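You operate a simulated robot arm through the tools that you are given. There is no shell and no other tool. Be economical: measure what you need, move in short steps, check, and stop when the job is done.

You run a simulated robot arm. Do the job below in one go: nothing can be reset, and whatever is moved stays where it is left.

## Task
Crank the strip in the rolls through at 3.0, then rack it.
Fine: stand it in the rack's front slot; open the rolls to 5.0 afterwards.
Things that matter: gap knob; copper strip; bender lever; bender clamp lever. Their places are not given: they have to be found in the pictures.

It is judged by the outcome, as a careful person would: the job done as asked, and still so three seconds after it is handed in. It fails if anything else is knocked over, pushed out of place, dropped, spilled or broken.

## Robot
A 6-joint arm with a two-finger parallel gripper, fixed in place. Base frame: the origin is at the foot of the arm, x ahead of it, y to its left, z up; the work surface is at about z = 1.2. Readings come in cm, degrees, newtons and seconds.
With the tool pointing down near the work surface it reaches from about 14 to 58 cm from the base axis. Its first joint turns from -66.0 to 66.0 degrees. Payload 2.1 kg.
Tool frame: the origin (TCP) lies between the finger pads and is the grasp point; the fingertips stand 3 cm ahead of it; z points along the fingers, y is the line along which they close. Largest opening 9.4 cm; finger width 2.8, thickness 1; the body of the gripper, 5 by 9.6 cm, starts 5.5 cm behind the TCP.
Orientation is that of the tool frame in the base frame, as a unit quaternion [x, y, z, w]. With the fingers straight down and closing along the base's y, the tool's x points along the base's -x, its y along +y and its z along -z.

## Interface
- The arm moves only by the tool nudge_tool. Its argument "series" is a list of rows, each a list of 3 entries, a list of its own where there are three numbers: the turn, a rotation vector about the tool's x, y, z in degrees, then the shift along the tool's x, y, z in cm, then the opening in per cent of the stroke, from 0 (shut) to 100 (fully open). In form: [[[wx, wy, wz], [dx, dy, dz], fingers], ...]. A call has 1 to 12 rows; each row shifts and turns the commanded pose from where the row before left it, along the tool's axes as they then stand. Rows are played at 5 a second. More than 5 cm and 8.6 degrees between two rows, or a gripper value outside its range, and nothing of the call is played. Where a pose cannot be reached the arm comes as near as it can. A force on the tool above 40 N (or 10 N above the force at the start of the call, whichever is more), or a blocked arm, ends the call early, and 0.2 s more pass. The fingers move at their own pace (about 7.2 cm/s each) and stop on an object; they squeeze with about 42 N. The grip force told is the motor's: it shows also when the fingers shut on nothing. Time passes only in rows, and 0.2 s behind the last, so rows that do not move let the fingers close. It gives the time, the measured TCP pose, the force on the tool (base axes), the opening and the grip force at its end, in the units of the frame above (readings bear some noise), and new pictures: "views" is both (left out), scene, wrist or none.
- Cameras (640 x 400 px; columns grow to the right, rows downward): "scene" is fixed at [5.71, -37.17, 48.4]; the picture's right is [0.78, -0.62, 0.00], its down [-0.34, -0.43, -0.83] and it looks along [0.52, 0.65, -0.55] (base axes); focal length 214 px, centre (320, 200). "wrist" rides on the gripper at [-3.7, 0, -5.8] in the tool frame; the picture's right is [0.00, -1.00, 0.00], its down [0.97, 0.00, -0.24] and it looks along [0.24, 0.00, 0.97] (tool axes); focal length 218 px, centre (320, 200).
- probe_pixels(camera, pixels): for up to 12 pixels [column, row] of the newest picture of that camera ("zoom" is the newest enlarged one), the place [x, y, z] in the base frame of the surface seen there, good to about 0.2 cm. No time passes.
- close_up(camera, box): a new picture of the part [left, top, right, bottom] of that camera's present view, enlarged. No time passes.
- sign_off(): hands the job in; it is judged then, once.

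Keep the steps short. Do not move on a guess: measure, check each grasp and each placing, and mend mistakes. In all there are 80 turns and 120 pictures (those below and enlarged ones count). Leave the gripper open and the arm clear of the work at the hand-in unless told otherwise, and finish with a single line.

The tools are called after "Emit:" by a JSON object that holds its "method" and its "body". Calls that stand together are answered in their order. nudge_tool: Moves the arm, as the interface text tells. Its arguments: {"type":"object","properties":{"series":{"type":"array","items":{"type":"array"}},"views":{"type":"string","enum":["both","scene","wrist","none"]}},"required":["series"]} The other tools are called the same way: probe_pixels (camera, pixels) gives the place of the surface under pixels of a picture; close_up (camera, box) takes an enlarged picture of a part of a camera's view; sign_off () hands the job in.

At the start:

```text
time: 0.0
ee_pos: [34.02, 4.07, 39.55]
ee_rot: [-0.001, 1.0, 0.001, -0.001]
ft_force: [1.0, 0.1, 0.2]
gripper_width: 9.41
gripper_force: 0.1
```

scene: 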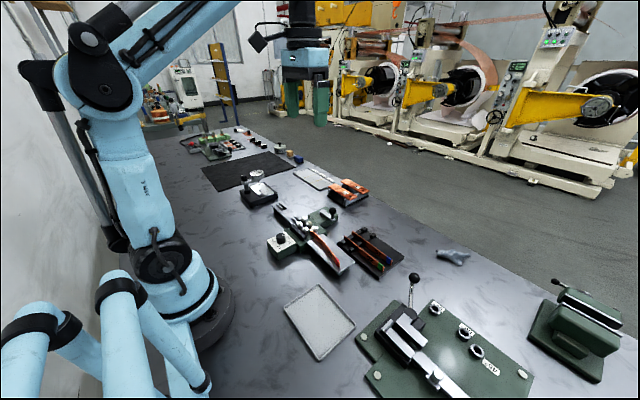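
wrist: 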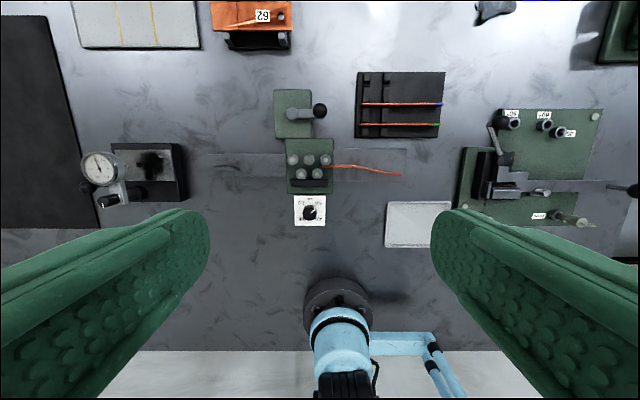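

I see the rolls at wrist (310,165), the knob below it at (310,210), a crank at (318,110), and a rack at (400,105). I'll take close-ups first.

Emit:
{"method": "close_up", "body": {"camera": "wrist", "box": [240, 60, 460, 240]}}

Emit:
{"method": "close_up", "body": {"camera": "scene", "box": [240, 180, 420, 300]}}

Emit:
{"method": "close_up", "body": {"camera": "wrist", "box": [285, 190, 335, 230]}}

```text
2.22 times, centred on (350, 150) of wrist
```

zoom: 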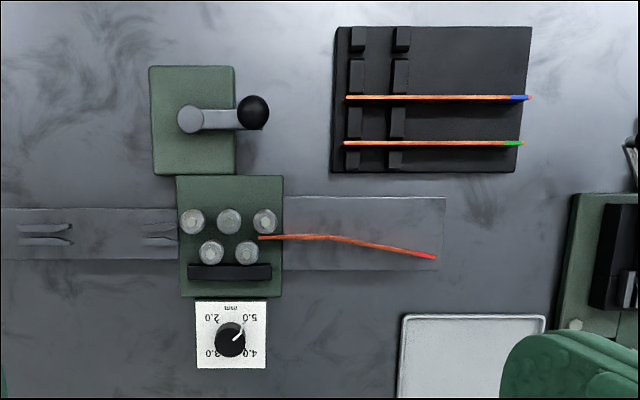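

```text
3.33 times, centred on (330, 240) of scene
```

zoom: 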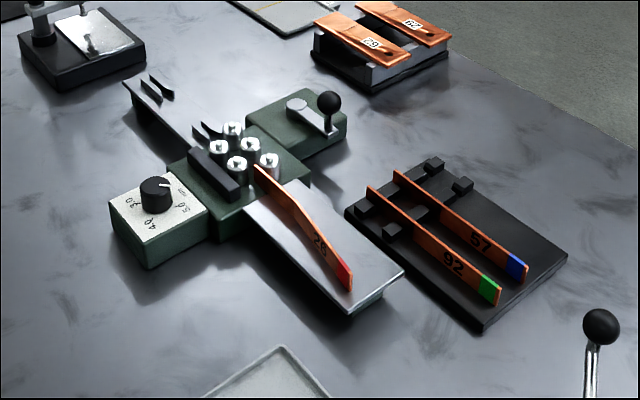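

```text
10.00 times, centred on (310, 210) of wrist
```

zoom: 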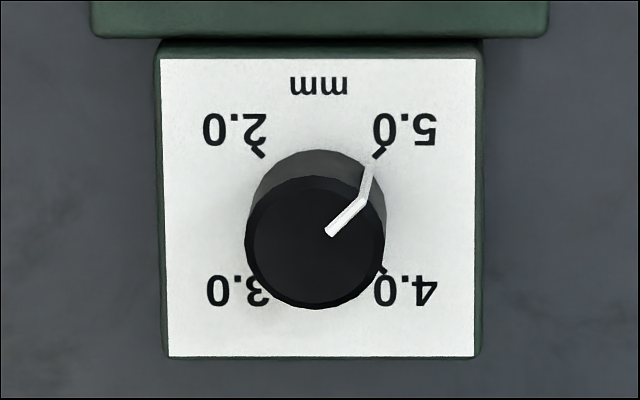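

The knob's pointer is at 5.0, and 3.0 is 180° clockwise from above by way of 4.0. Next I'll look at the rack and crank in detail.

Emit:
{"method": "close_up", "body": {"camera": "wrist", "box": [345, 62, 457, 147]}}

Emit:
{"method": "close_up", "body": {"camera": "scene", "box": [325, 215, 415, 285]}}

Emit:
{"method": "close_up", "body": {"camera": "scene", "box": [262, 195, 352, 265]}}

Emit:
{"method": "probe_pixels", "body": {"camera": "wrist", "pixels": [[310, 212], [298, 200], [319, 110], [305, 113], [290, 100], [333, 165], [355, 167], [400, 174], [256, 160], [380, 190], [363, 104], [363, 124]]}}

```text
4.71 times, centred on (401, 104) of wrist
```

zoom: 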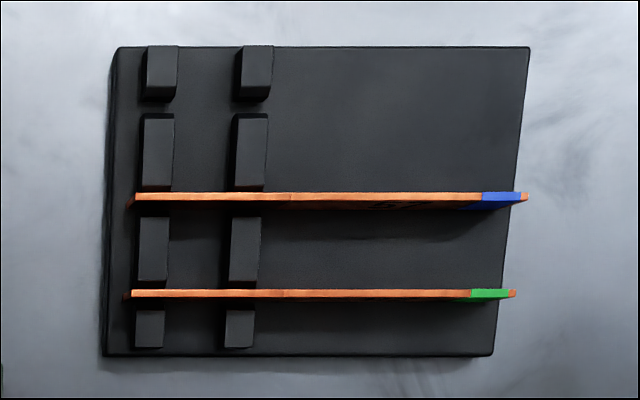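

```text
5.71 times, centred on (370, 250) of scene
```

zoom: 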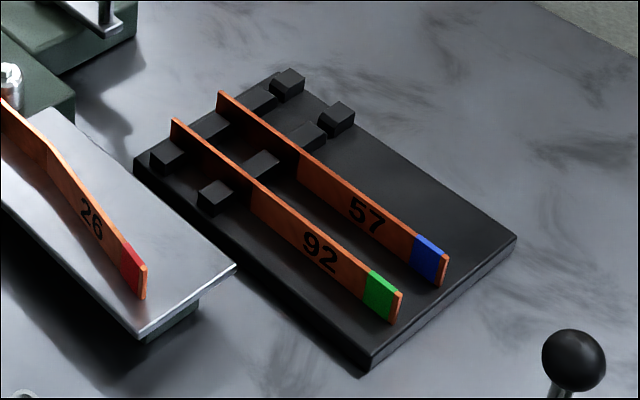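

```text
5.71 times, centred on (307, 230) of scene
```

zoom: 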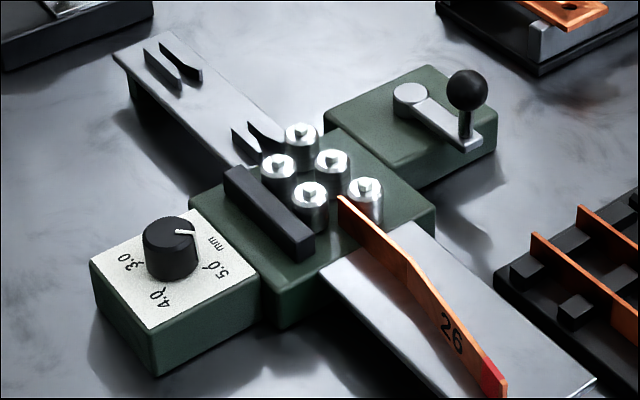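

```text
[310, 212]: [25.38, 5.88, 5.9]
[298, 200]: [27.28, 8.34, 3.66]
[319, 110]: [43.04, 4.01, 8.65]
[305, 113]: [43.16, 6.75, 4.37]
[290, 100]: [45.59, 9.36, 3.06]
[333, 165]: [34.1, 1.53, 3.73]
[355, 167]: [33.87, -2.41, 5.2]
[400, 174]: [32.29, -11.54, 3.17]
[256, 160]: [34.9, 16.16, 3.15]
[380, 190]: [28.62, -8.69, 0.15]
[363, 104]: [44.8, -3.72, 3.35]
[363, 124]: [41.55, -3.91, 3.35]
```

The empty rack slot is the one farthest out in x; the other two hold 57 and 92. I'll move above the knob to about (25, 6, 18) and measure it better.

Emit:
{"method": "nudge_tool", "body": {"series": [[[0, 0, 0], [1.8, 0.4, 4.3], 40], [[0, 0, 0], [1.8, 0.4, 4.3], 40], [[0, 0, 0], [1.8, 0.4, 4.3], 40], [[0, 0, 0], [1.8, 0.4, 4.3], 40], [[0, 0, 0], [1.8, 0.3, 4.3], 40], [[0, 0, 0], [0, 0, 0], 40]], "views": "wrist"}}

```text
time: 1.4
ee_pos: [24.87, 5.95, 17.91]
ee_rot: [-0.001, 1.0, -0.001, 0.0]
ft_force: [0.4, 0.5, 0.1]
gripper_width: 3.76
gripper_force: 0.1
```

wrist: 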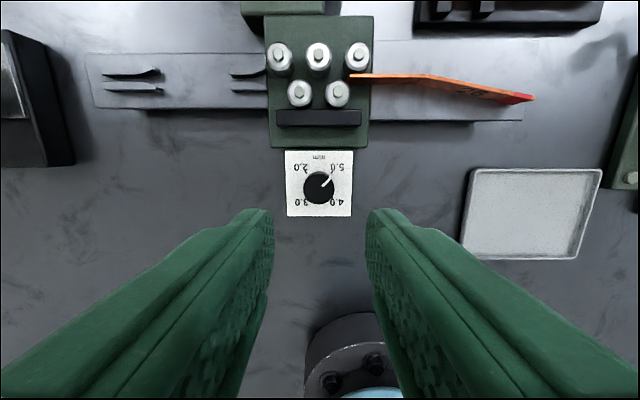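

Emit:
{"method": "close_up", "body": {"camera": "wrist", "box": [270, 130, 366, 220]}}

Emit:
{"method": "probe_pixels", "body": {"camera": "wrist", "pixels": [[319, 187], [312, 188], [290, 155], [348, 155], [348, 212], [290, 212], [318, 118], [279, 52], [400, 52], [390, 100], [400, 160], [300, 92]]}}

```text
4.44 times, centred on (318, 175) of wrist
```

zoom: 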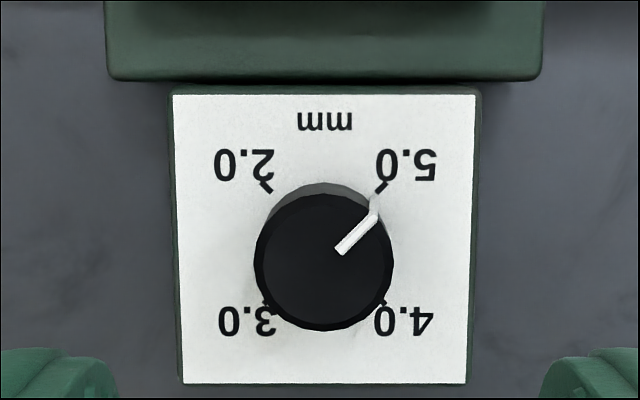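

```text
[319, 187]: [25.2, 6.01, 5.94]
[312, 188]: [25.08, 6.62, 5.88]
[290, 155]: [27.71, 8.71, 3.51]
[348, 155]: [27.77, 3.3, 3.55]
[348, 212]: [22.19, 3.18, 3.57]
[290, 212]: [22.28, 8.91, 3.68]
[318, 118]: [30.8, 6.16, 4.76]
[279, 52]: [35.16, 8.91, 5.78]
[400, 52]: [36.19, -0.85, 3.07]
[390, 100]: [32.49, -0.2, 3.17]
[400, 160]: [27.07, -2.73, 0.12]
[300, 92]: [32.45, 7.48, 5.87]
```

The knob centre is about (25.05, 6.03), its top is at z 5.9 and the plate at z 3.6. I'll turn the tool −90° up here, and go down after checking.

Emit:
{"method": "nudge_tool", "body": {"series": [[[0, 0, -8.2], [-0.18, 0.08, 0], 45], [[0, 0, -8.2], [0, 0, 0], 45], [[0, 0, -8.2], [0, 0, 0], 45], [[0, 0, -8.2], [0, 0, 0], 45], [[0, 0, -8.2], [0, 0, 0], 45], [[0, 0, -8.2], [0, 0, 0], 45], [[0, 0, -8.2], [0, 0, 0], 45], [[0, 0, -8.2], [0, 0, 0], 45], [[0, 0, -8.2], [0, 0, 0], 45], [[0, 0, -8.2], [0, 0, 0], 45], [[0, 0, -8.0], [0, 0, 0], 45], [[0, 0, 0], [0, 0, 0], 45]], "views": "wrist"}}

```text
time: 4.0
ee_pos: [25.07, 5.91, 18.0]
ee_rot: [0.708, -0.706, 0.001, 0.0]
ft_force: [-0.1, 0.1, -0.3]
gripper_width: 4.23
gripper_force: 0.1
```

wrist: 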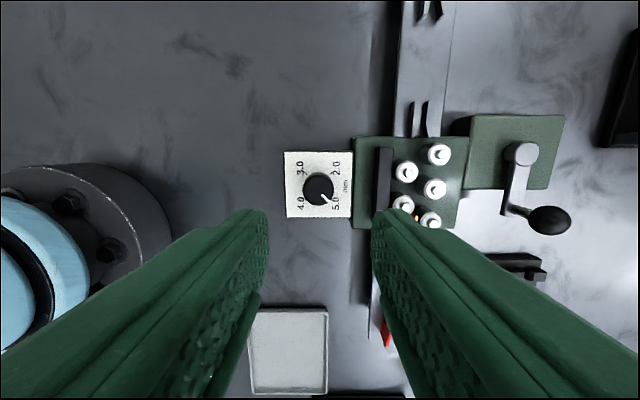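

Now I go down over the knob with the fingers a little narrower, then close.

Emit:
{"method": "nudge_tool", "body": {"series": [[[0, 0, 0], [-0.1, 0, 4], 38], [[0, 0, 0], [0, 0, 4], 38], [[0, 0, 0], [0, 0, 2.0], 38], [[0, 0, 0], [0, 0, 0.8], 38], [[0, 0, 0], [0, 0, 0], 20], [[0, 0, 0], [0, 0, 0], 20], [[0, 0, 0], [0, 0, 0], 20]], "views": "both"}}

```text
time: 5.6
ee_pos: [24.98, 6.1, 7.3]
ee_rot: [-0.707, 0.707, 0.001, -0.001]
ft_force: [-9.4, 2.0, -0.3]
gripper_width: 2.65
gripper_force: 44.8
```

scene: 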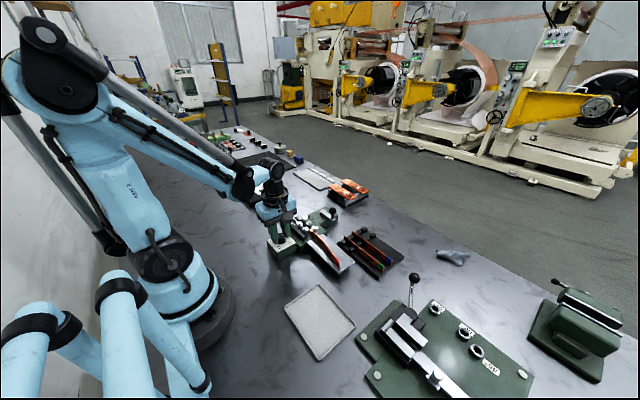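
wrist: 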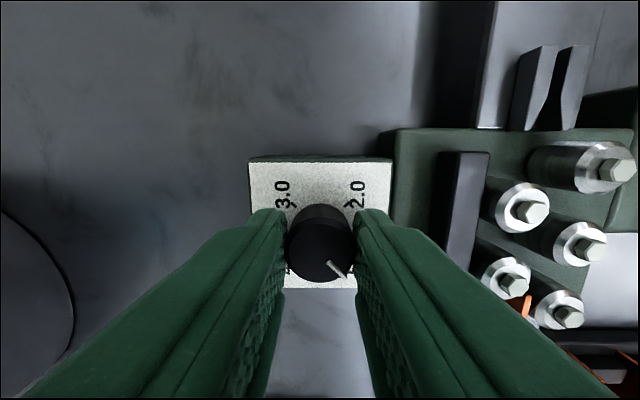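

I have the knob at 2.65 cm. I'll turn it clockwise 90° first.

Emit:
{"method": "nudge_tool", "body": {"series": [[[0, 0, 8.2], [0, 0, 0], 20], [[0, 0, 8.2], [0, 0, 0], 20], [[0, 0, 8.2], [0, 0, 0], 20], [[0, 0, 8.2], [0, 0, 0], 20], [[0, 0, 8.2], [0, 0, 0], 20], [[0, 0, 8.2], [0, 0, 0], 20], [[0, 0, 8.2], [0, 0, 0], 20], [[0, 0, 8.2], [0, 0, 0], 20], [[0, 0, 8.2], [0, 0, 0], 20], [[0, 0, 8.2], [0, 0, 0], 20], [[0, 0, 8.0], [0, 0, 0], 20], [[0, 0, 0], [0, 0, 0], 20]], "views": "wrist"}}

```text
time: 7.2
ee_pos: [25.08, 6.16, 7.14]
ee_rot: [-0.28, 0.96, 0.001, 0.0]
ft_force: [1.9, -0.3, -6.5]
gripper_width: 2.65
gripper_force: 45.0
stopped in row 8: the force on the tool passed its limit (the readings are from after the stop); the commanded pose is now the measured one
```

wrist: 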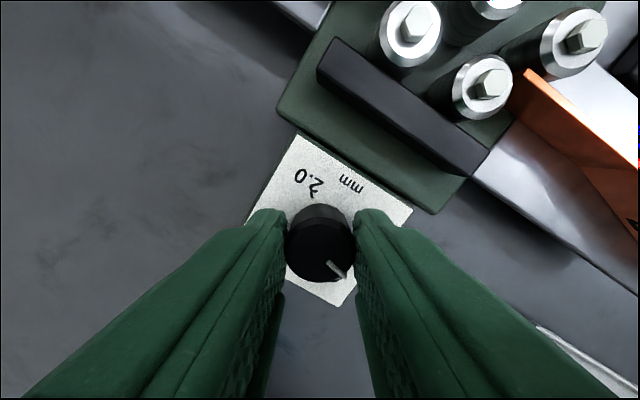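

It stopped on force after 57° with no slip; the knob is turning. I'll go on in smaller turns.

Emit:
{"method": "nudge_tool", "body": {"series": [[[0, 0, 5.5], [0, 0, 0], 20], [[0, 0, 5.5], [0, 0, 0], 20], [[0, 0, 5.5], [0, 0, 0], 20], [[0, 0, 5.5], [0, 0, 0], 20], [[0, 0, 5.5], [0, 0, 0], 20], [[0, 0, 5], [0, 0, 0], 20], [[0, 0, 5], [0, 0, 0], 20], [[0, 0, 5], [0, 0, 0], 20], [[0, 0, 5], [0, 0, 0], 20], [[0, 0, 5], [0, 0, 0], 20], [[0, 0, 5], [0, 0, 0], 20], [[0, 0, 5], [0, 0, 0], 20]], "views": "wrist"}}

```text
time: 9.8
ee_pos: [25.02, 5.98, 7.28]
ee_rot: [0.261, 0.965, -0.002, 0.0]
ft_force: [4.3, -20.1, -20.3]
gripper_width: 2.64
gripper_force: 44.9
```

wrist: 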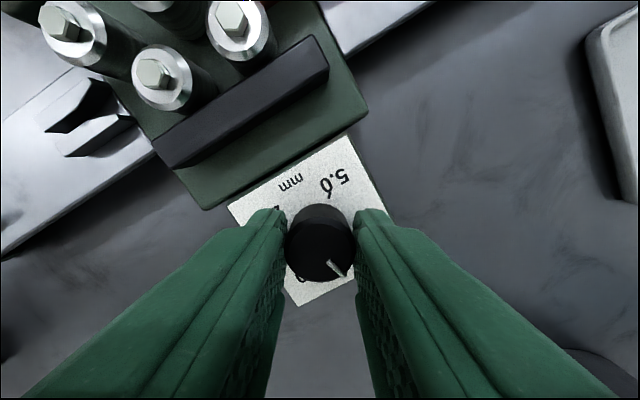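

Pointer and fingers turn together, and 60° are left. I'll relieve the side force slightly and keep turning.

Emit:
{"method": "nudge_tool", "body": {"series": [[[0, 0, 0], [-0.04, -0.17, -0.15], 20], [[0, 0, 5.5], [0, 0, 0], 20], [[0, 0, 5.5], [0, 0, 0], 20], [[0, 0, 5.5], [0, 0, 0], 20], [[0, 0, 5.5], [0, 0, 0], 20], [[0, 0, 5.5], [0, 0, 0], 20], [[0, 0, 5.5], [0, 0, 0], 20], [[0, 0, 5.5], [0, 0, 0], 20], [[0, 0, 5.5], [0, 0, 0], 20], [[0, 0, 5.5], [0, 0, 0], 20], [[0, 0, 5.5], [0, 0, 0], 20], [[0, 0, 4.5], [0, 0, 0], 20]], "views": "wrist"}}

```text
time: 10.2
ee_pos: [25.08, 6.01, 7.3]
ee_rot: [0.26, 0.966, -0.001, 0.002]
ft_force: [0.7, -2.1, -4.0]
gripper_width: 2.63
gripper_force: 44.0
stopped in row 1: the force on the tool passed its limit (the readings are from after the stop); the commanded pose is now the measured one
```

wrist: 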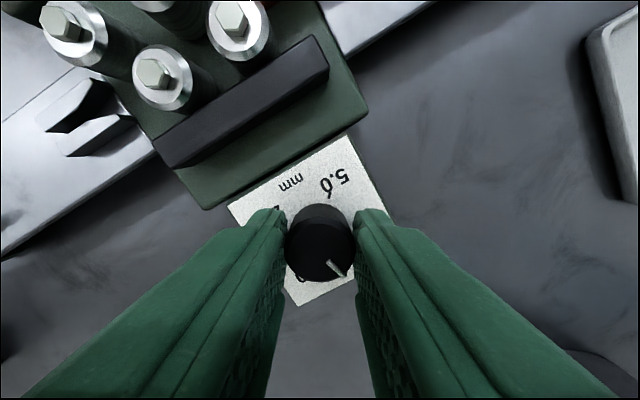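

The forces are relaxed now. I'll turn the remaining 60°.

Emit:
{"method": "nudge_tool", "body": {"series": [[[0, 0, 5.5], [0, 0, 0], 20], [[0, 0, 5.5], [0, 0, 0], 20], [[0, 0, 5.5], [0, 0, 0], 20], [[0, 0, 5.5], [0, 0, 0], 20], [[0, 0, 5.5], [0, 0, 0], 20], [[0, 0, 5.5], [0, 0, 0], 20], [[0, 0, 5.5], [0, 0, 0], 20], [[0, 0, 5.5], [0, 0, 0], 20], [[0, 0, 5.5], [0, 0, 0], 20], [[0, 0, 5.5], [0, 0, 0], 20], [[0, 0, 5], [0, 0, 0], 20], [[0, 0, 0], [0, 0, 0], 20]], "views": "wrist"}}

```text
time: 12.8
ee_pos: [24.97, 5.86, 7.31]
ee_rot: [0.708, 0.706, -0.002, 0.002]
ft_force: [-18.8, -10.6, -20.8]
gripper_width: 2.65
gripper_force: 45.3
```

wrist: 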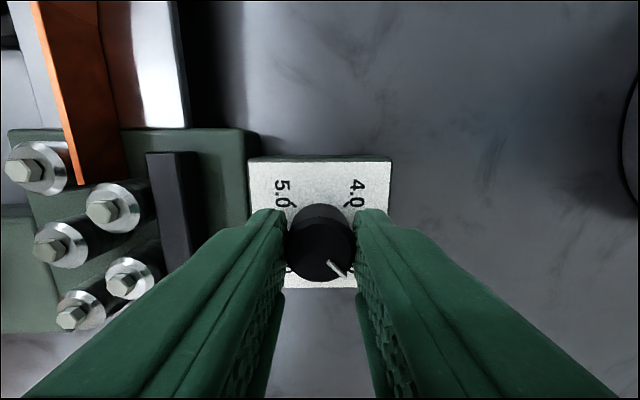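

It has turned the full 180°. I'll open, rise straight up and check the pointer.

Emit:
{"method": "nudge_tool", "body": {"series": [[[0, 0, 0], [0, 0, 0], 38], [[0, 0, 0], [0, 0, 0], 38], [[0, 0, 0], [0, 0, -4], 38], [[0, 0, 0], [0, 0, -4], 38], [[0, 0, 0], [0, 0, -2.7], 38], [[0, 0, 0], [0, 0, 0], 38]], "views": "wrist"}}

Emit:
{"method": "close_up", "body": {"camera": "wrist", "box": [270, 130, 366, 230]}}

```text
time: 14.2
ee_pos: [24.95, 6.03, 17.95]
ee_rot: [0.707, 0.707, 0.0, 0.001]
ft_force: [0.2, 1.0, -0.6]
gripper_width: 3.55
gripper_force: 0.1
```

wrist: 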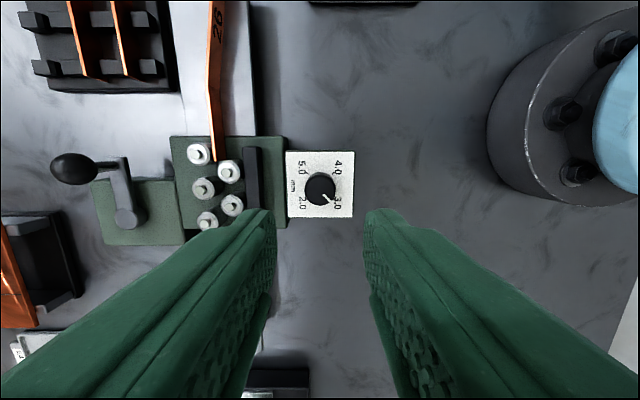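

```text
4.00 times, centred on (318, 180) of wrist
```

zoom: 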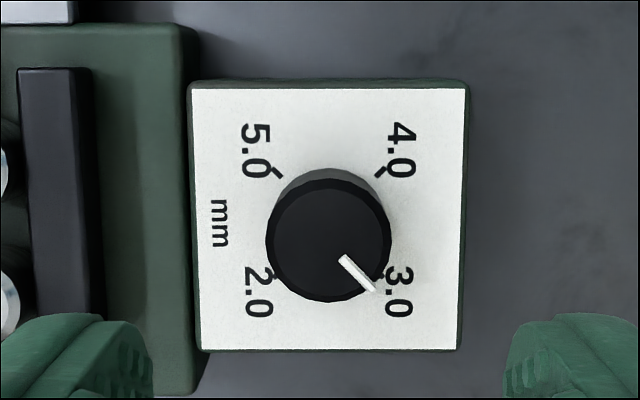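

The pointer is on 3.0. Next I'll move above the crank to about (39.5, 4, 22) and turn back to yaw 0 to measure it.

Emit:
{"method": "nudge_tool", "body": {"series": [[[0, 0, 0], [0, 0, -4], 38], [[0, 0, 0], [-1, 4.8, 0], 38], [[0, 0, 0], [-1, 4.8, 0], 38], [[0, 0, 0], [0, 4.8, 0], 38], [[0, 0, -8.5], [0, 0, 0], 38], [[0, 0, -8.5], [0, 0, 0], 38], [[0, 0, -8.5], [0, 0, 0], 38], [[0, 0, -8.5], [0, 0, 0], 38], [[0, 0, -8.5], [0, 0, 0], 38], [[0, 0, -8.5], [0, 0, 0], 38], [[0, 0, -8.5], [0, 0, 0], 38], [[0, 0, -8.5], [0, 0, 0], 38]], "views": "none"}}

Emit:
{"method": "nudge_tool", "body": {"series": [[[0, 0, -8.5], [0, 0, 0], 38], [[0, 0, -8.5], [0, 0, 0], 38], [[0, 0, -5], [0, 0, 0], 38], [[0, 0, 0], [0, 0, 0], 38]], "views": "wrist"}}

Emit:
{"method": "probe_pixels", "body": {"camera": "wrist", "pixels": [[320, 130], [320, 110], [320, 120], [300, 110], [310, 115], [330, 120], [300, 200], [320, 200]]}}

```text
time: 16.8
ee_pos: [39.47, 3.96, 21.96]
ee_rot: [0.191, 0.982, -0.001, 0.0]
ft_force: [-0.3, -0.7, 0.7]
gripper_width: 3.57
gripper_force: 0.1
```

```text
time: 17.8
ee_pos: [39.4, 4.0, 21.98]
ee_rot: [-0.001, 1.0, -0.002, 0.0]
ft_force: [1.1, 0.3, 0.2]
gripper_width: 3.55
gripper_force: 0.1
```

wrist: 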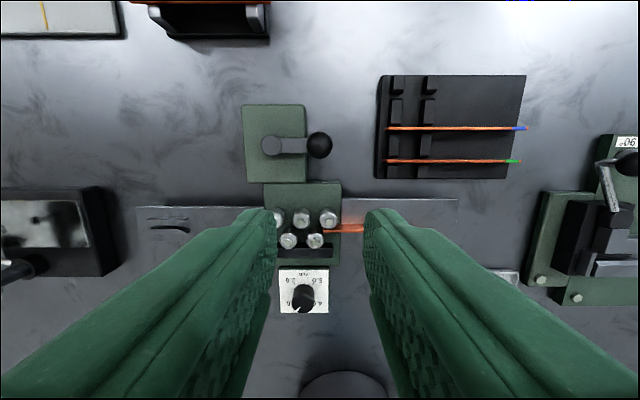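

```text
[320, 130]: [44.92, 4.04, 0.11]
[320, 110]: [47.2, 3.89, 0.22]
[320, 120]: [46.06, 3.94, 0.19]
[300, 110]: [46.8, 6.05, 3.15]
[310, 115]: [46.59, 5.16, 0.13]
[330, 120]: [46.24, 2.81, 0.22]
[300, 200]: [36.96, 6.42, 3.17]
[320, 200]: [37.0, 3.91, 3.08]
```

Emit:
{"method": "close_up", "body": {"camera": "wrist", "box": [240, 95, 350, 190]}}

Emit:
{"method": "probe_pixels", "body": {"camera": "wrist", "pixels": [[320, 145], [312, 145], [329, 145], [320, 136], [320, 154], [271, 146], [285, 146], [300, 146], [307, 147], [250, 170]]}}

Emit:
{"method": "probe_pixels", "body": {"camera": "scene", "pixels": [[334, 212], [320, 210]]}}

```text
4.21 times, centred on (295, 142) of wrist
```

zoom: 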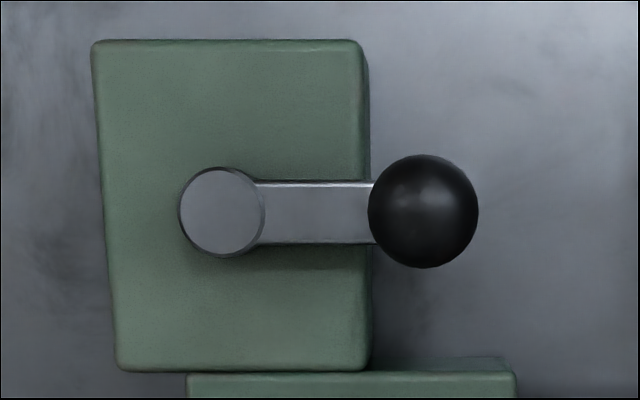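

```text
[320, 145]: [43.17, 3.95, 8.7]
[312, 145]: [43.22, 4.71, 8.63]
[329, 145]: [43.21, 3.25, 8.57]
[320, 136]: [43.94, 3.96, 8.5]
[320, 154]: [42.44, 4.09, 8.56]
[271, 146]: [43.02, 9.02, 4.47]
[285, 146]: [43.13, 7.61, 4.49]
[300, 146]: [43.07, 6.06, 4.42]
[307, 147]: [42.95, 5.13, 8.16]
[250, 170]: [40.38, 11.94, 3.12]
```

```text
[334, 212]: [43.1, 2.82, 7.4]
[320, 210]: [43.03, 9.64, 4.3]
```

The ball is at (43.15, 3.98), centre z≈7.55, 2.3 cm across. The pivot is at (43.05, 9.05), so the radius is about 5.05. I'll go down to TCP z 9 and grip the ball.

Emit:
{"method": "nudge_tool", "body": {"series": [[[0, 0, 0], [-3.75, 0, 0], 38], [[0, 0, 0], [0, 0, 4.5], 38], [[0, 0, 0], [0, 0, 4.5], 38], [[0, 0, 0], [0, 0, 4], 38], [[0, 0, 0], [0, 0, 0], 10], [[0, 0, 0], [0, 0, 0], 10], [[0, 0, 0], [0, 0, 0], 10]], "views": "both"}}

Emit:
{"method": "close_up", "body": {"camera": "scene", "box": [240, 180, 400, 290]}}

```text
time: 19.4
ee_pos: [43.25, 4.03, 8.88]
ee_rot: [0.0, 1.0, 0.002, 0.001]
ft_force: [1.4, 23.4, 9.9]
gripper_width: 2.31
gripper_force: 44.8
```

scene: 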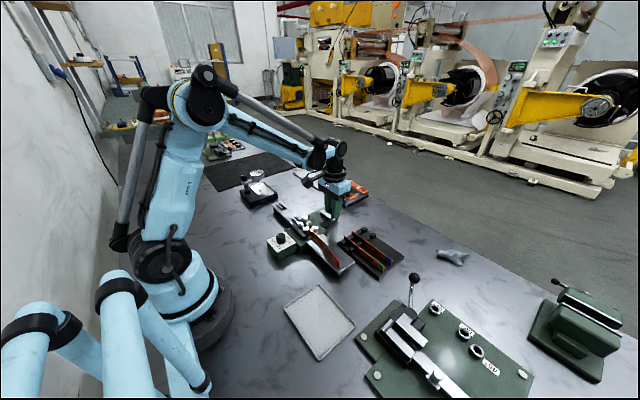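
wrist: 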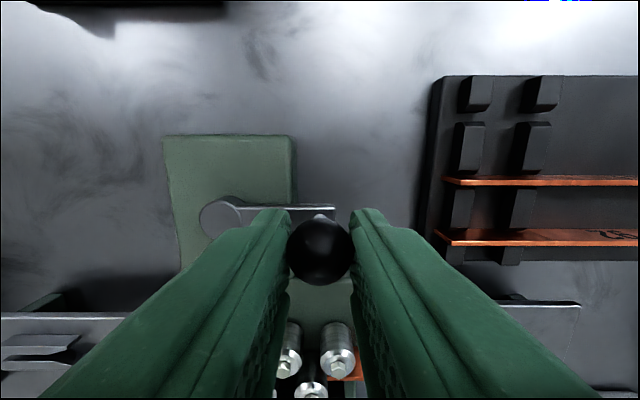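

```text
3.64 times, centred on (320, 235) of scene
```

zoom: 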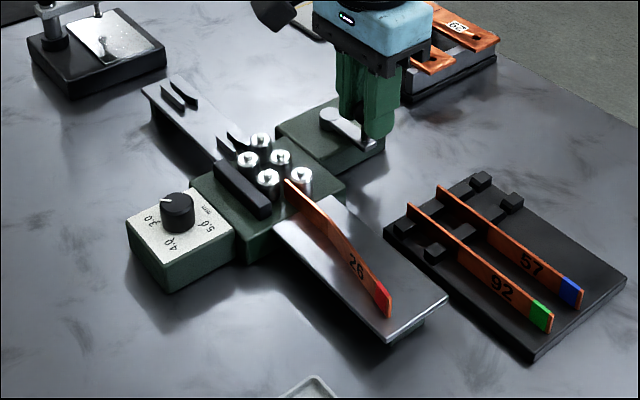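

I've gripped the ball. I'll test-crank about 24° clockwise from above and watch the strip's red end, now at zoom (383,298).

Emit:
{"method": "nudge_tool", "body": {"series": [[[0, 0, 0], [0, 0.05, 0], 10], [[0, 0, 0], [0.7, 0.05, 0], 10], [[0, 0, 0], [0.69, 0.147, 0], 10], [[0, 0, 0], [0.66, 0.24, 0], 10], [[0, 0, 0], [0, 0, 0], 10]], "views": "scene"}}

Emit:
{"method": "close_up", "body": {"camera": "scene", "box": [240, 180, 400, 290]}}

```text
time: 20.6
ee_pos: [41.17, 4.32, 9.02]
ee_rot: [0.002, 1.0, -0.002, 0.001]
ft_force: [9.6, 6.4, -17.7]
gripper_width: 2.31
gripper_force: 45.2
```

scene: 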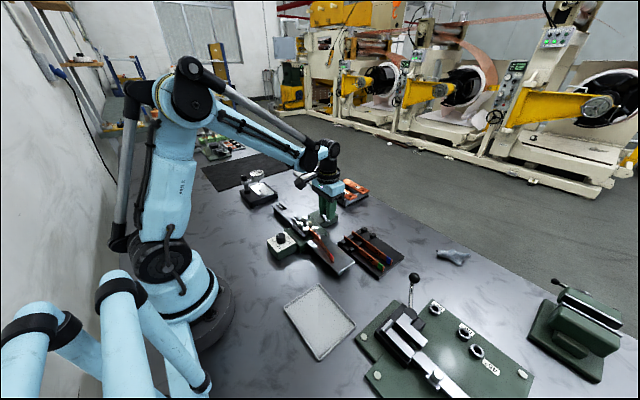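

```text
3.64 times, centred on (320, 235) of scene
```

zoom: 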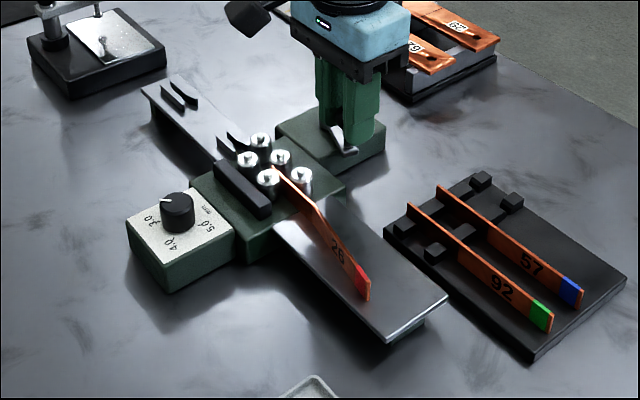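

Clockwise draws the strip in, about 1.6 cm for 24°. I'll carry on around the circle to 84°.

Emit:
{"method": "nudge_tool", "body": {"series": [[[0, 0, 0], [0.773, 0.429, 0], 10], [[0, 0, 0], [0.687, 0.556, 0], 10], [[0, 0, 0], [0.58, 0.667, 0], 10], [[0, 0, 0], [0.455, 0.757, 0], 10], [[0, 0, 0], [0.317, 0.826, 0], 10], [[0, 0, 0], [0.168, 0.867, 0], 10], [[0, 0, 0], [0, 0, 0], 10]], "views": "both"}}

Emit:
{"method": "close_up", "body": {"camera": "scene", "box": [240, 180, 400, 290]}}

```text
time: 21.5
ee_pos: [38.88, 5.81, 9.06]
ee_rot: [0.004, 1.0, -0.007, -0.005]
ft_force: [-2.8, -0.3, 0.6]
gripper_width: 2.34
gripper_force: 44.9
stopped in row 4: the force on the tool passed its limit (the readings are from after the stop); the commanded pose is now the measured one
```

scene: 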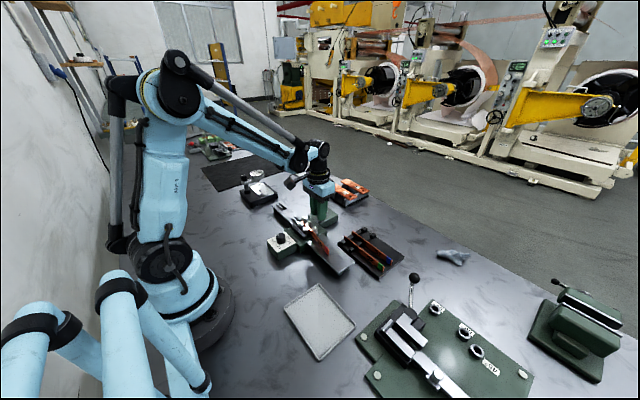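
wrist: 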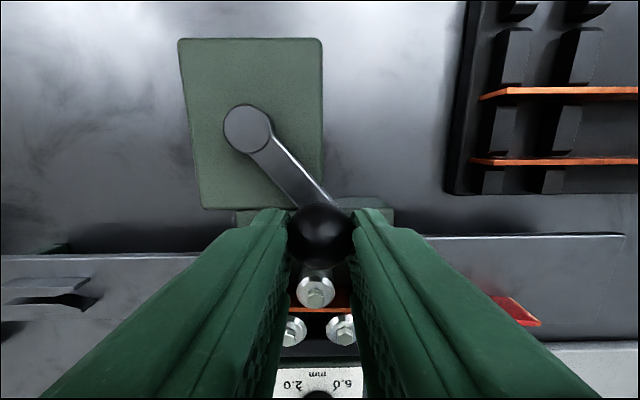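

```text
3.64 times, centred on (320, 235) of scene
```

zoom: 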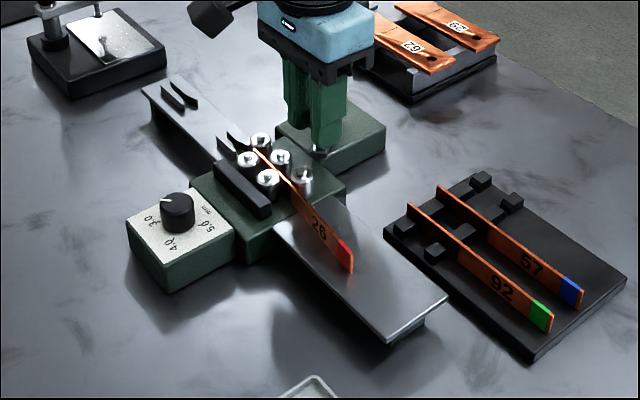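

The ball slid a bit along the pads because it can't spin in them. From here I'll turn the tool together with the crank, as a rigid rotation about the pivot, starting with 4 short rows.

Emit:
{"method": "nudge_tool", "body": {"series": [[[0, 0, 8], [0.41, 0.612, 0], 10], [[0, 0, 8], [0.41, 0.612, 0], 10], [[0, 0, 8], [0.41, 0.612, 0], 10], [[0, 0, 8], [0.41, 0.612, 0], 10], [[0, 0, 0], [0, 0, 0], 10]], "views": "wrist"}}

```text
time: 22.7
ee_pos: [37.86, 8.51, 8.95]
ee_rot: [0.281, 0.96, -0.008, -0.001]
ft_force: [-2.4, 2.8, 31.2]
gripper_width: 2.35
gripper_force: 44.7
```

wrist: 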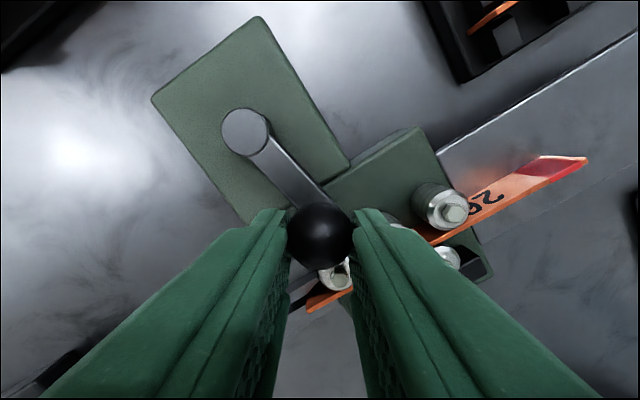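

That matches the prediction, so shifts are taken in the axes before the turn. The 31 N upward force is probably a fingertip near a roll top, so I'll raise 0.4 and continue.

Emit:
{"method": "nudge_tool", "body": {"series": [[[0, 0, 0], [0, 0, -0.2], 10], [[0, 0, 0], [0, 0, -0.2], 10], [[0, 0, 8], [0.41, 0.612, 0], 10], [[0, 0, 8], [0.41, 0.612, 0], 10], [[0, 0, 8], [0.41, 0.612, 0], 10], [[0, 0, 8], [0.41, 0.612, 0], 10], [[0, 0, 8], [0.41, 0.612, 0], 10], [[0, 0, 8], [0.41, 0.612, 0], 10], [[0, 0, 0], [0, 0, 0], 10]], "views": "both"}}

Emit:
{"method": "close_up", "body": {"camera": "scene", "box": [240, 180, 400, 290]}}

```text
time: 24.7
ee_pos: [39.1, 12.61, 9.37]
ee_rot: [0.646, 0.763, -0.008, 0.001]
ft_force: [-3.4, 10.9, 17.0]
gripper_width: 2.34
gripper_force: 44.7
```

scene: 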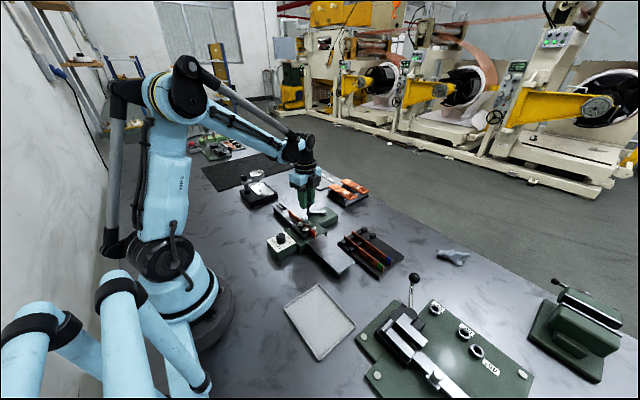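
wrist: 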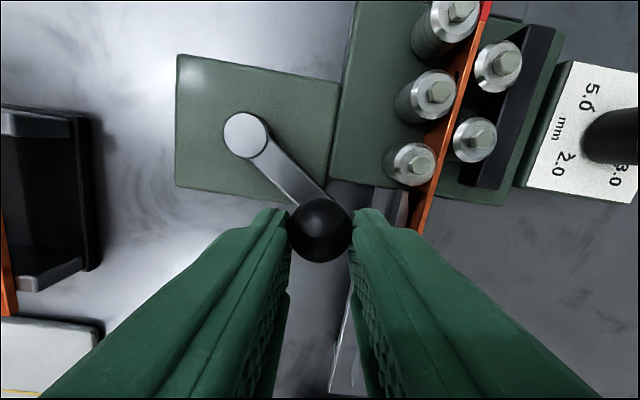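

```text
3.64 times, centred on (320, 235) of scene
```

zoom: 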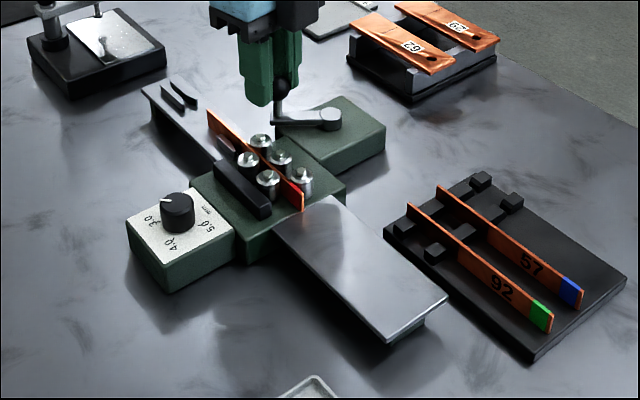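

The strip is well into the rolls and the outfeed. I'll continue with six more 8° rows.

Emit:
{"method": "nudge_tool", "body": {"series": [[[0, 0, 8], [0.41, 0.612, 0], 10], [[0, 0, 8], [0.41, 0.612, 0], 10], [[0, 0, 8], [0.41, 0.612, 0], 10], [[0, 0, 8], [0.41, 0.612, 0], 10], [[0, 0, 8], [0.41, 0.612, 0], 10], [[0, 0, 8], [0.41, 0.612, 0], 10], [[0, 0, 0], [0, 0, 0], 10]], "views": "both"}}

Emit:
{"method": "close_up", "body": {"camera": "scene", "box": [240, 180, 400, 290]}}

```text
time: 25.5
ee_pos: [40.85, 13.99, 9.4]
ee_rot: [0.794, 0.608, -0.008, 0.001]
ft_force: [-0.2, 0.7, 4.5]
gripper_width: 2.34
gripper_force: 44.9
stopped in row 4: the force on the tool passed its limit (the readings are from after the stop); the commanded pose is now the measured one
```

scene: 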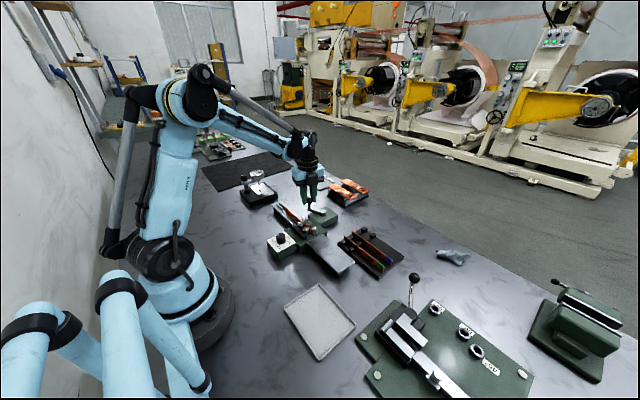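
wrist: 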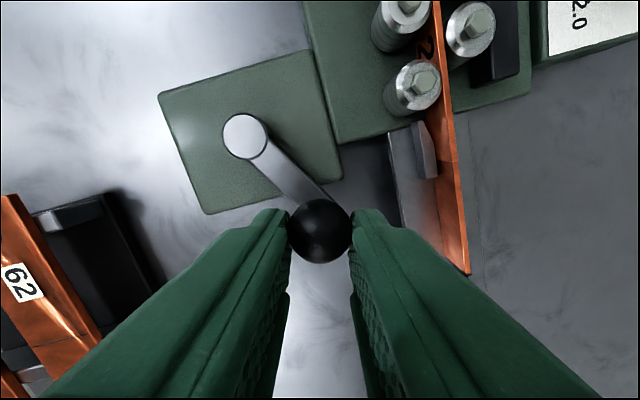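

```text
3.64 times, centred on (320, 235) of scene
```

zoom: 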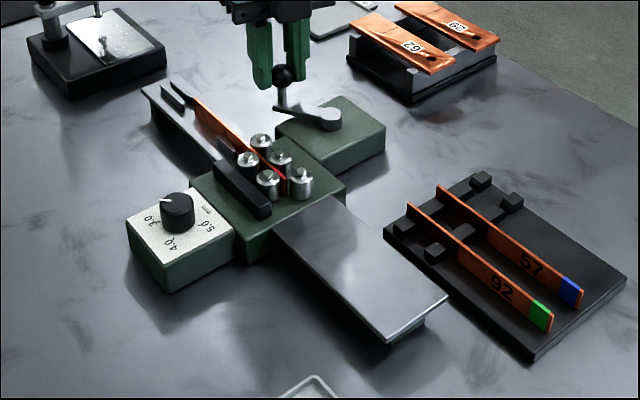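

Forces are relaxed again. I'll continue with six more rows.

Emit:
{"method": "nudge_tool", "body": {"series": [[[0, 0, 8], [0.42, 0.615, 0], 10], [[0, 0, 8], [0.42, 0.615, 0], 10], [[0, 0, 8], [0.42, 0.615, 0], 10], [[0, 0, 8], [0.42, 0.615, 0], 10], [[0, 0, 8], [0.42, 0.615, 0], 10], [[0, 0, 8], [0.42, 0.615, 0], 10], [[0, 0, 0], [0, 0, 0], 10]], "views": "both"}}

Emit:
{"method": "close_up", "body": {"camera": "scene", "box": [240, 180, 400, 290]}}

```text
time: 27.1
ee_pos: [45.32, 13.98, 9.24]
ee_rot: [0.972, 0.234, -0.006, 0.002]
ft_force: [4.0, 24.0, 29.2]
gripper_width: 2.33
gripper_force: 44.7
```

scene: 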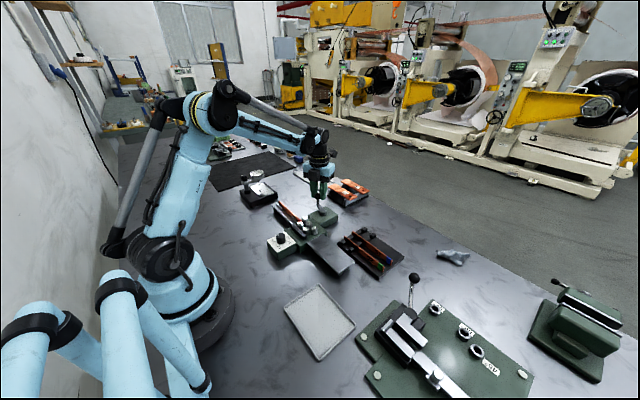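
wrist: 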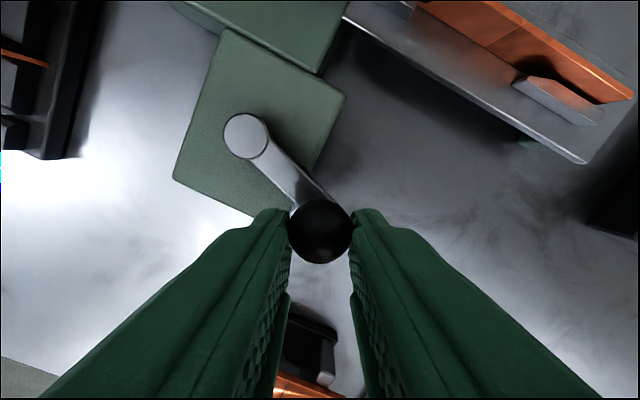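

```text
3.64 times, centred on (320, 235) of scene
```

zoom: 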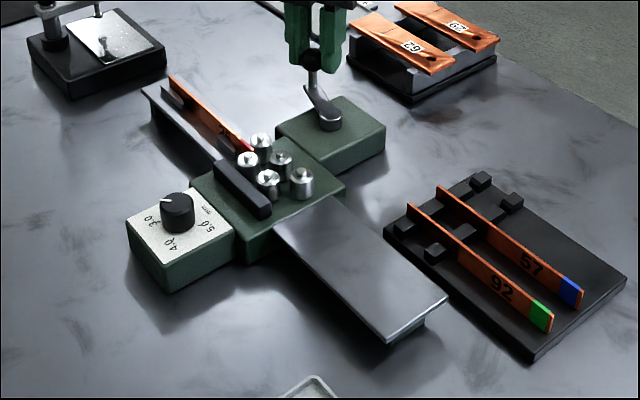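

The strip's tail (red) is just leaving the last roll. Two more rows should do it, then I'll check the tail.

Emit:
{"method": "nudge_tool", "body": {"series": [[[0, 0, 8], [0.42, 0.6, 0], 10], [[0, 0, 8], [0.42, 0.6, 0], 10], [[0, 0, 0], [0, 0, 0], 10]], "views": "both"}}

Emit:
{"method": "close_up", "body": {"camera": "scene", "box": [260, 185, 340, 245]}}

```text
time: 27.5
ee_pos: [45.75, 13.85, 9.28]
ee_rot: [0.977, 0.213, -0.005, -0.006]
ft_force: [3.0, -1.7, 0.0]
gripper_width: 2.32
gripper_force: 44.5
out of reach, approached as far as the arm can: row 1
stopped in row 1: the force on the tool passed its limit (the readings are from after the stop); the commanded pose is now the measured one
```

scene: 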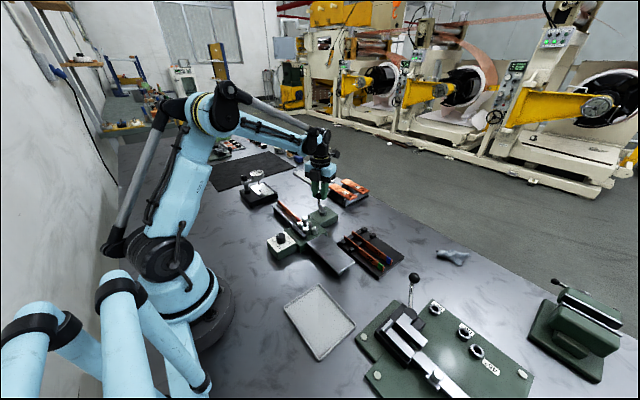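
wrist: 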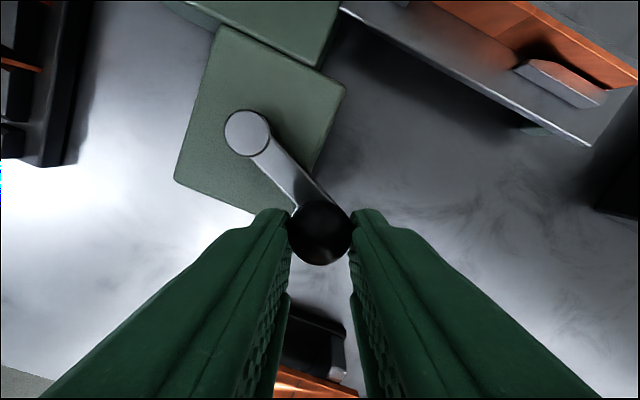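

```text
6.67 times, centred on (300, 215) of scene
```

zoom: 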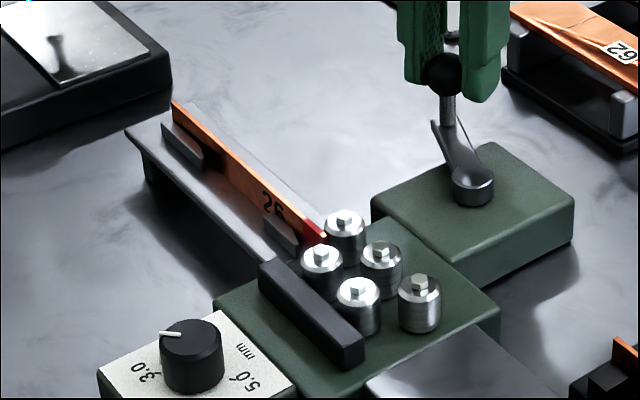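

The wrist has reached its turn limit at about 155°. I'll crank about 20° more by translation only, to clear the tail.

Emit:
{"method": "nudge_tool", "body": {"series": [[[0, 0, 0], [0.47, 0.767, 0], 10], [[0, 0, 0], [0.33, 0.837, 0], 10], [[0, 0, 0], [0, 0, 0], 10]], "views": "both"}}

Emit:
{"method": "close_up", "body": {"camera": "scene", "box": [260, 185, 340, 245]}}

```text
time: 28.3
ee_pos: [47.24, 12.92, 9.2]
ee_rot: [0.977, 0.213, -0.002, -0.009]
ft_force: [13.4, 26.2, 4.0]
gripper_width: 2.32
gripper_force: 44.6
```

scene: 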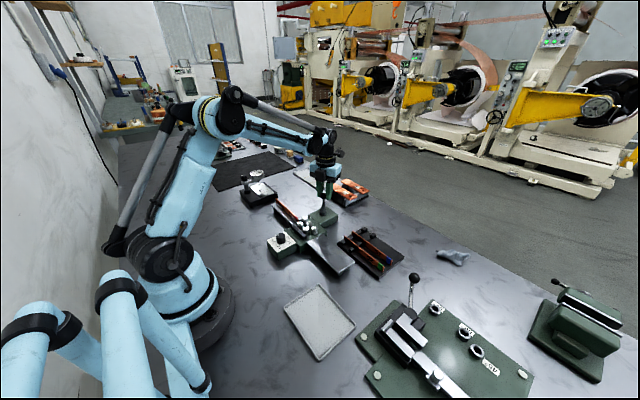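
wrist: 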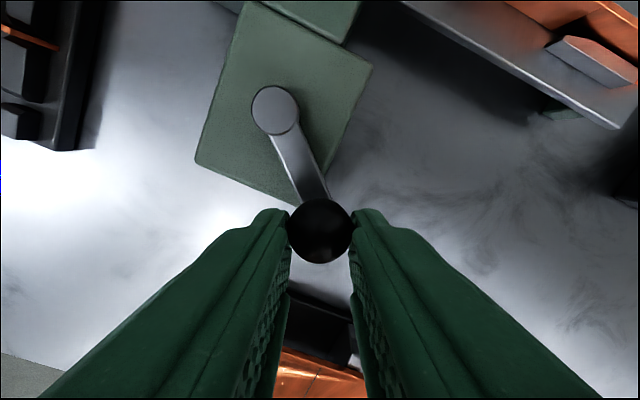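

```text
6.67 times, centred on (300, 215) of scene
```

zoom: 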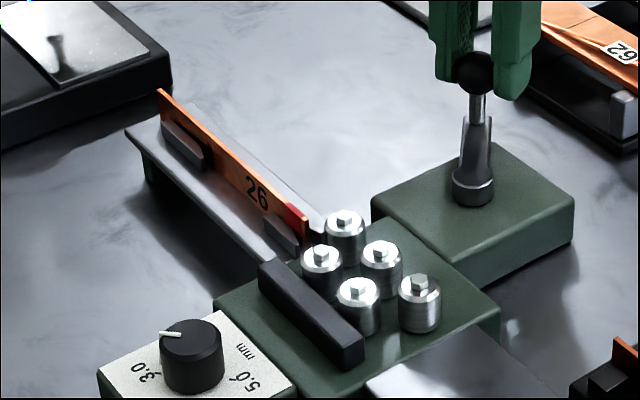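

The strip has moved on and its tail now appears clear of the last roll. I'll release the crank, rise and turn back to yaw 90.

Emit:
{"method": "nudge_tool", "body": {"series": [[[0, 0, 0], [0, 0, 0], 38], [[0, 0, 0], [0, 0, 0], 38], [[0, 0, 0], [0, 0, -4], 38], [[0, 0, 0], [0, 0, -4], 38], [[0, 0, -8.4], [0, 0, -4], 38], [[0, 0, -8.4], [0, 0, 0], 38], [[0, 0, -8.4], [0, 0, 0], 38], [[0, 0, -8.4], [0, 0, 0], 38], [[0, 0, -8.4], [0, 0, 0], 38], [[0, 0, -8.4], [0, 0, 0], 38], [[0, 0, -8.4], [0, 0, 0], 38], [[0, 0, -6.6], [0, 0, 0], 38]], "views": "none"}}

```text
time: 30.9
ee_pos: [47.13, 12.6, 21.27]
ee_rot: [0.707, 0.708, 0.0, -0.008]
ft_force: [0.5, 0.2, -0.4]
gripper_width: 3.56
gripper_force: 0.0
```

I'm over the crank at z 21. I'll take out the small tilt and move above the strip on the outfeed.

Emit:
{"method": "nudge_tool", "body": {"series": [[[-0.65, -0.65, 0], [0, 0, 0], 38], [[0, 0, 0], [1.1, -4.4, 0], 38], [[0, 0, 0], [1.1, -4.4, 0], 38], [[0, 0, 0], [1.2, -4.3, 0], 38], [[0, 0, 0], [0, 0, 0], 38]], "views": "wrist"}}

Emit:
{"method": "close_up", "body": {"camera": "wrist", "box": [240, 80, 400, 280]}}

```text
time: 32.1
ee_pos: [34.2, 16.03, 21.27]
ee_rot: [0.708, 0.706, -0.001, 0.001]
ft_force: [-0.4, -0.5, 0.1]
gripper_width: 3.57
gripper_force: 0.0
```

wrist: 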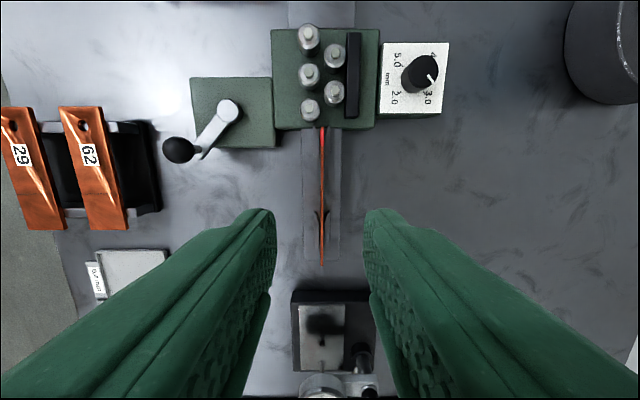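

```text
2.00 times, centred on (320, 180) of wrist
```

zoom: 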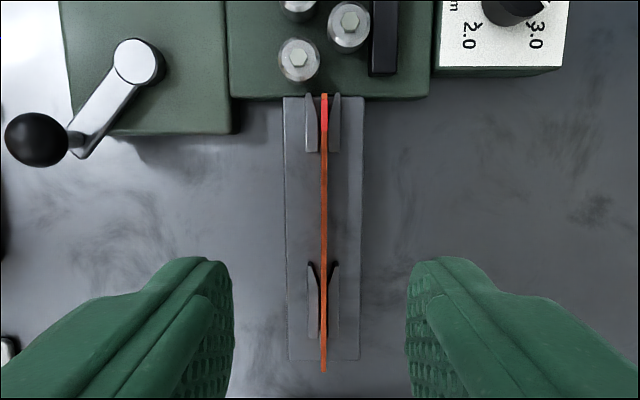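

The strip is out and straight, held upright by two guide pairs. I'll measure the strip and the free span between the guides.

Emit:
{"method": "probe_pixels", "body": {"camera": "zoom", "pixels": [[324, 96], [324, 130], [324, 180], [324, 210], [324, 250], [323, 300], [323, 369], [312, 150], [311, 268], [300, 210], [345, 210], [310, 330]]}}

Emit:
{"method": "close_up", "body": {"camera": "scene", "box": [270, 190, 320, 230]}}

Emit:
{"method": "probe_pixels", "body": {"camera": "wrist", "pixels": [[323, 128], [321, 265], [322, 180], [321, 200]]}}

```text
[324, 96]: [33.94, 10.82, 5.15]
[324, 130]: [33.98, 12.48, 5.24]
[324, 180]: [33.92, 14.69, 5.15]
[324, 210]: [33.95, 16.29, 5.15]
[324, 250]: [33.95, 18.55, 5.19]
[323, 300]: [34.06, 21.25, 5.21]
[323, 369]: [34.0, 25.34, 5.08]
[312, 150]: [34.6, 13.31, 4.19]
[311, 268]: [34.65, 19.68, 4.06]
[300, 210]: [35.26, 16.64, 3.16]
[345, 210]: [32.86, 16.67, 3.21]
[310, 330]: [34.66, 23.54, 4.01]
```

```text
10.00 times, centred on (295, 210) of scene
```

zoom: 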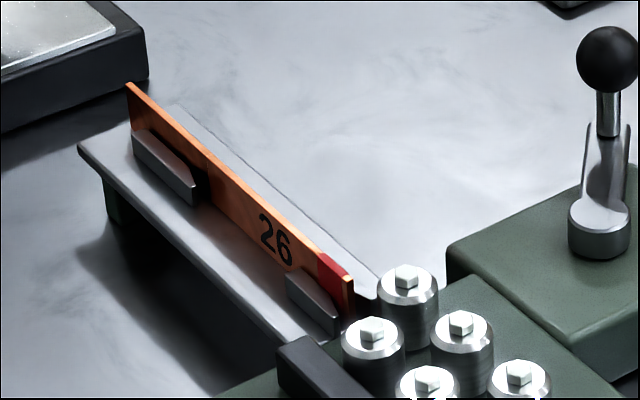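

```text
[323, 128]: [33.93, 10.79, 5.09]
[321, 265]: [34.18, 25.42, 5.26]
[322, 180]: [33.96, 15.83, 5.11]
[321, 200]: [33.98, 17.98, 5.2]
```

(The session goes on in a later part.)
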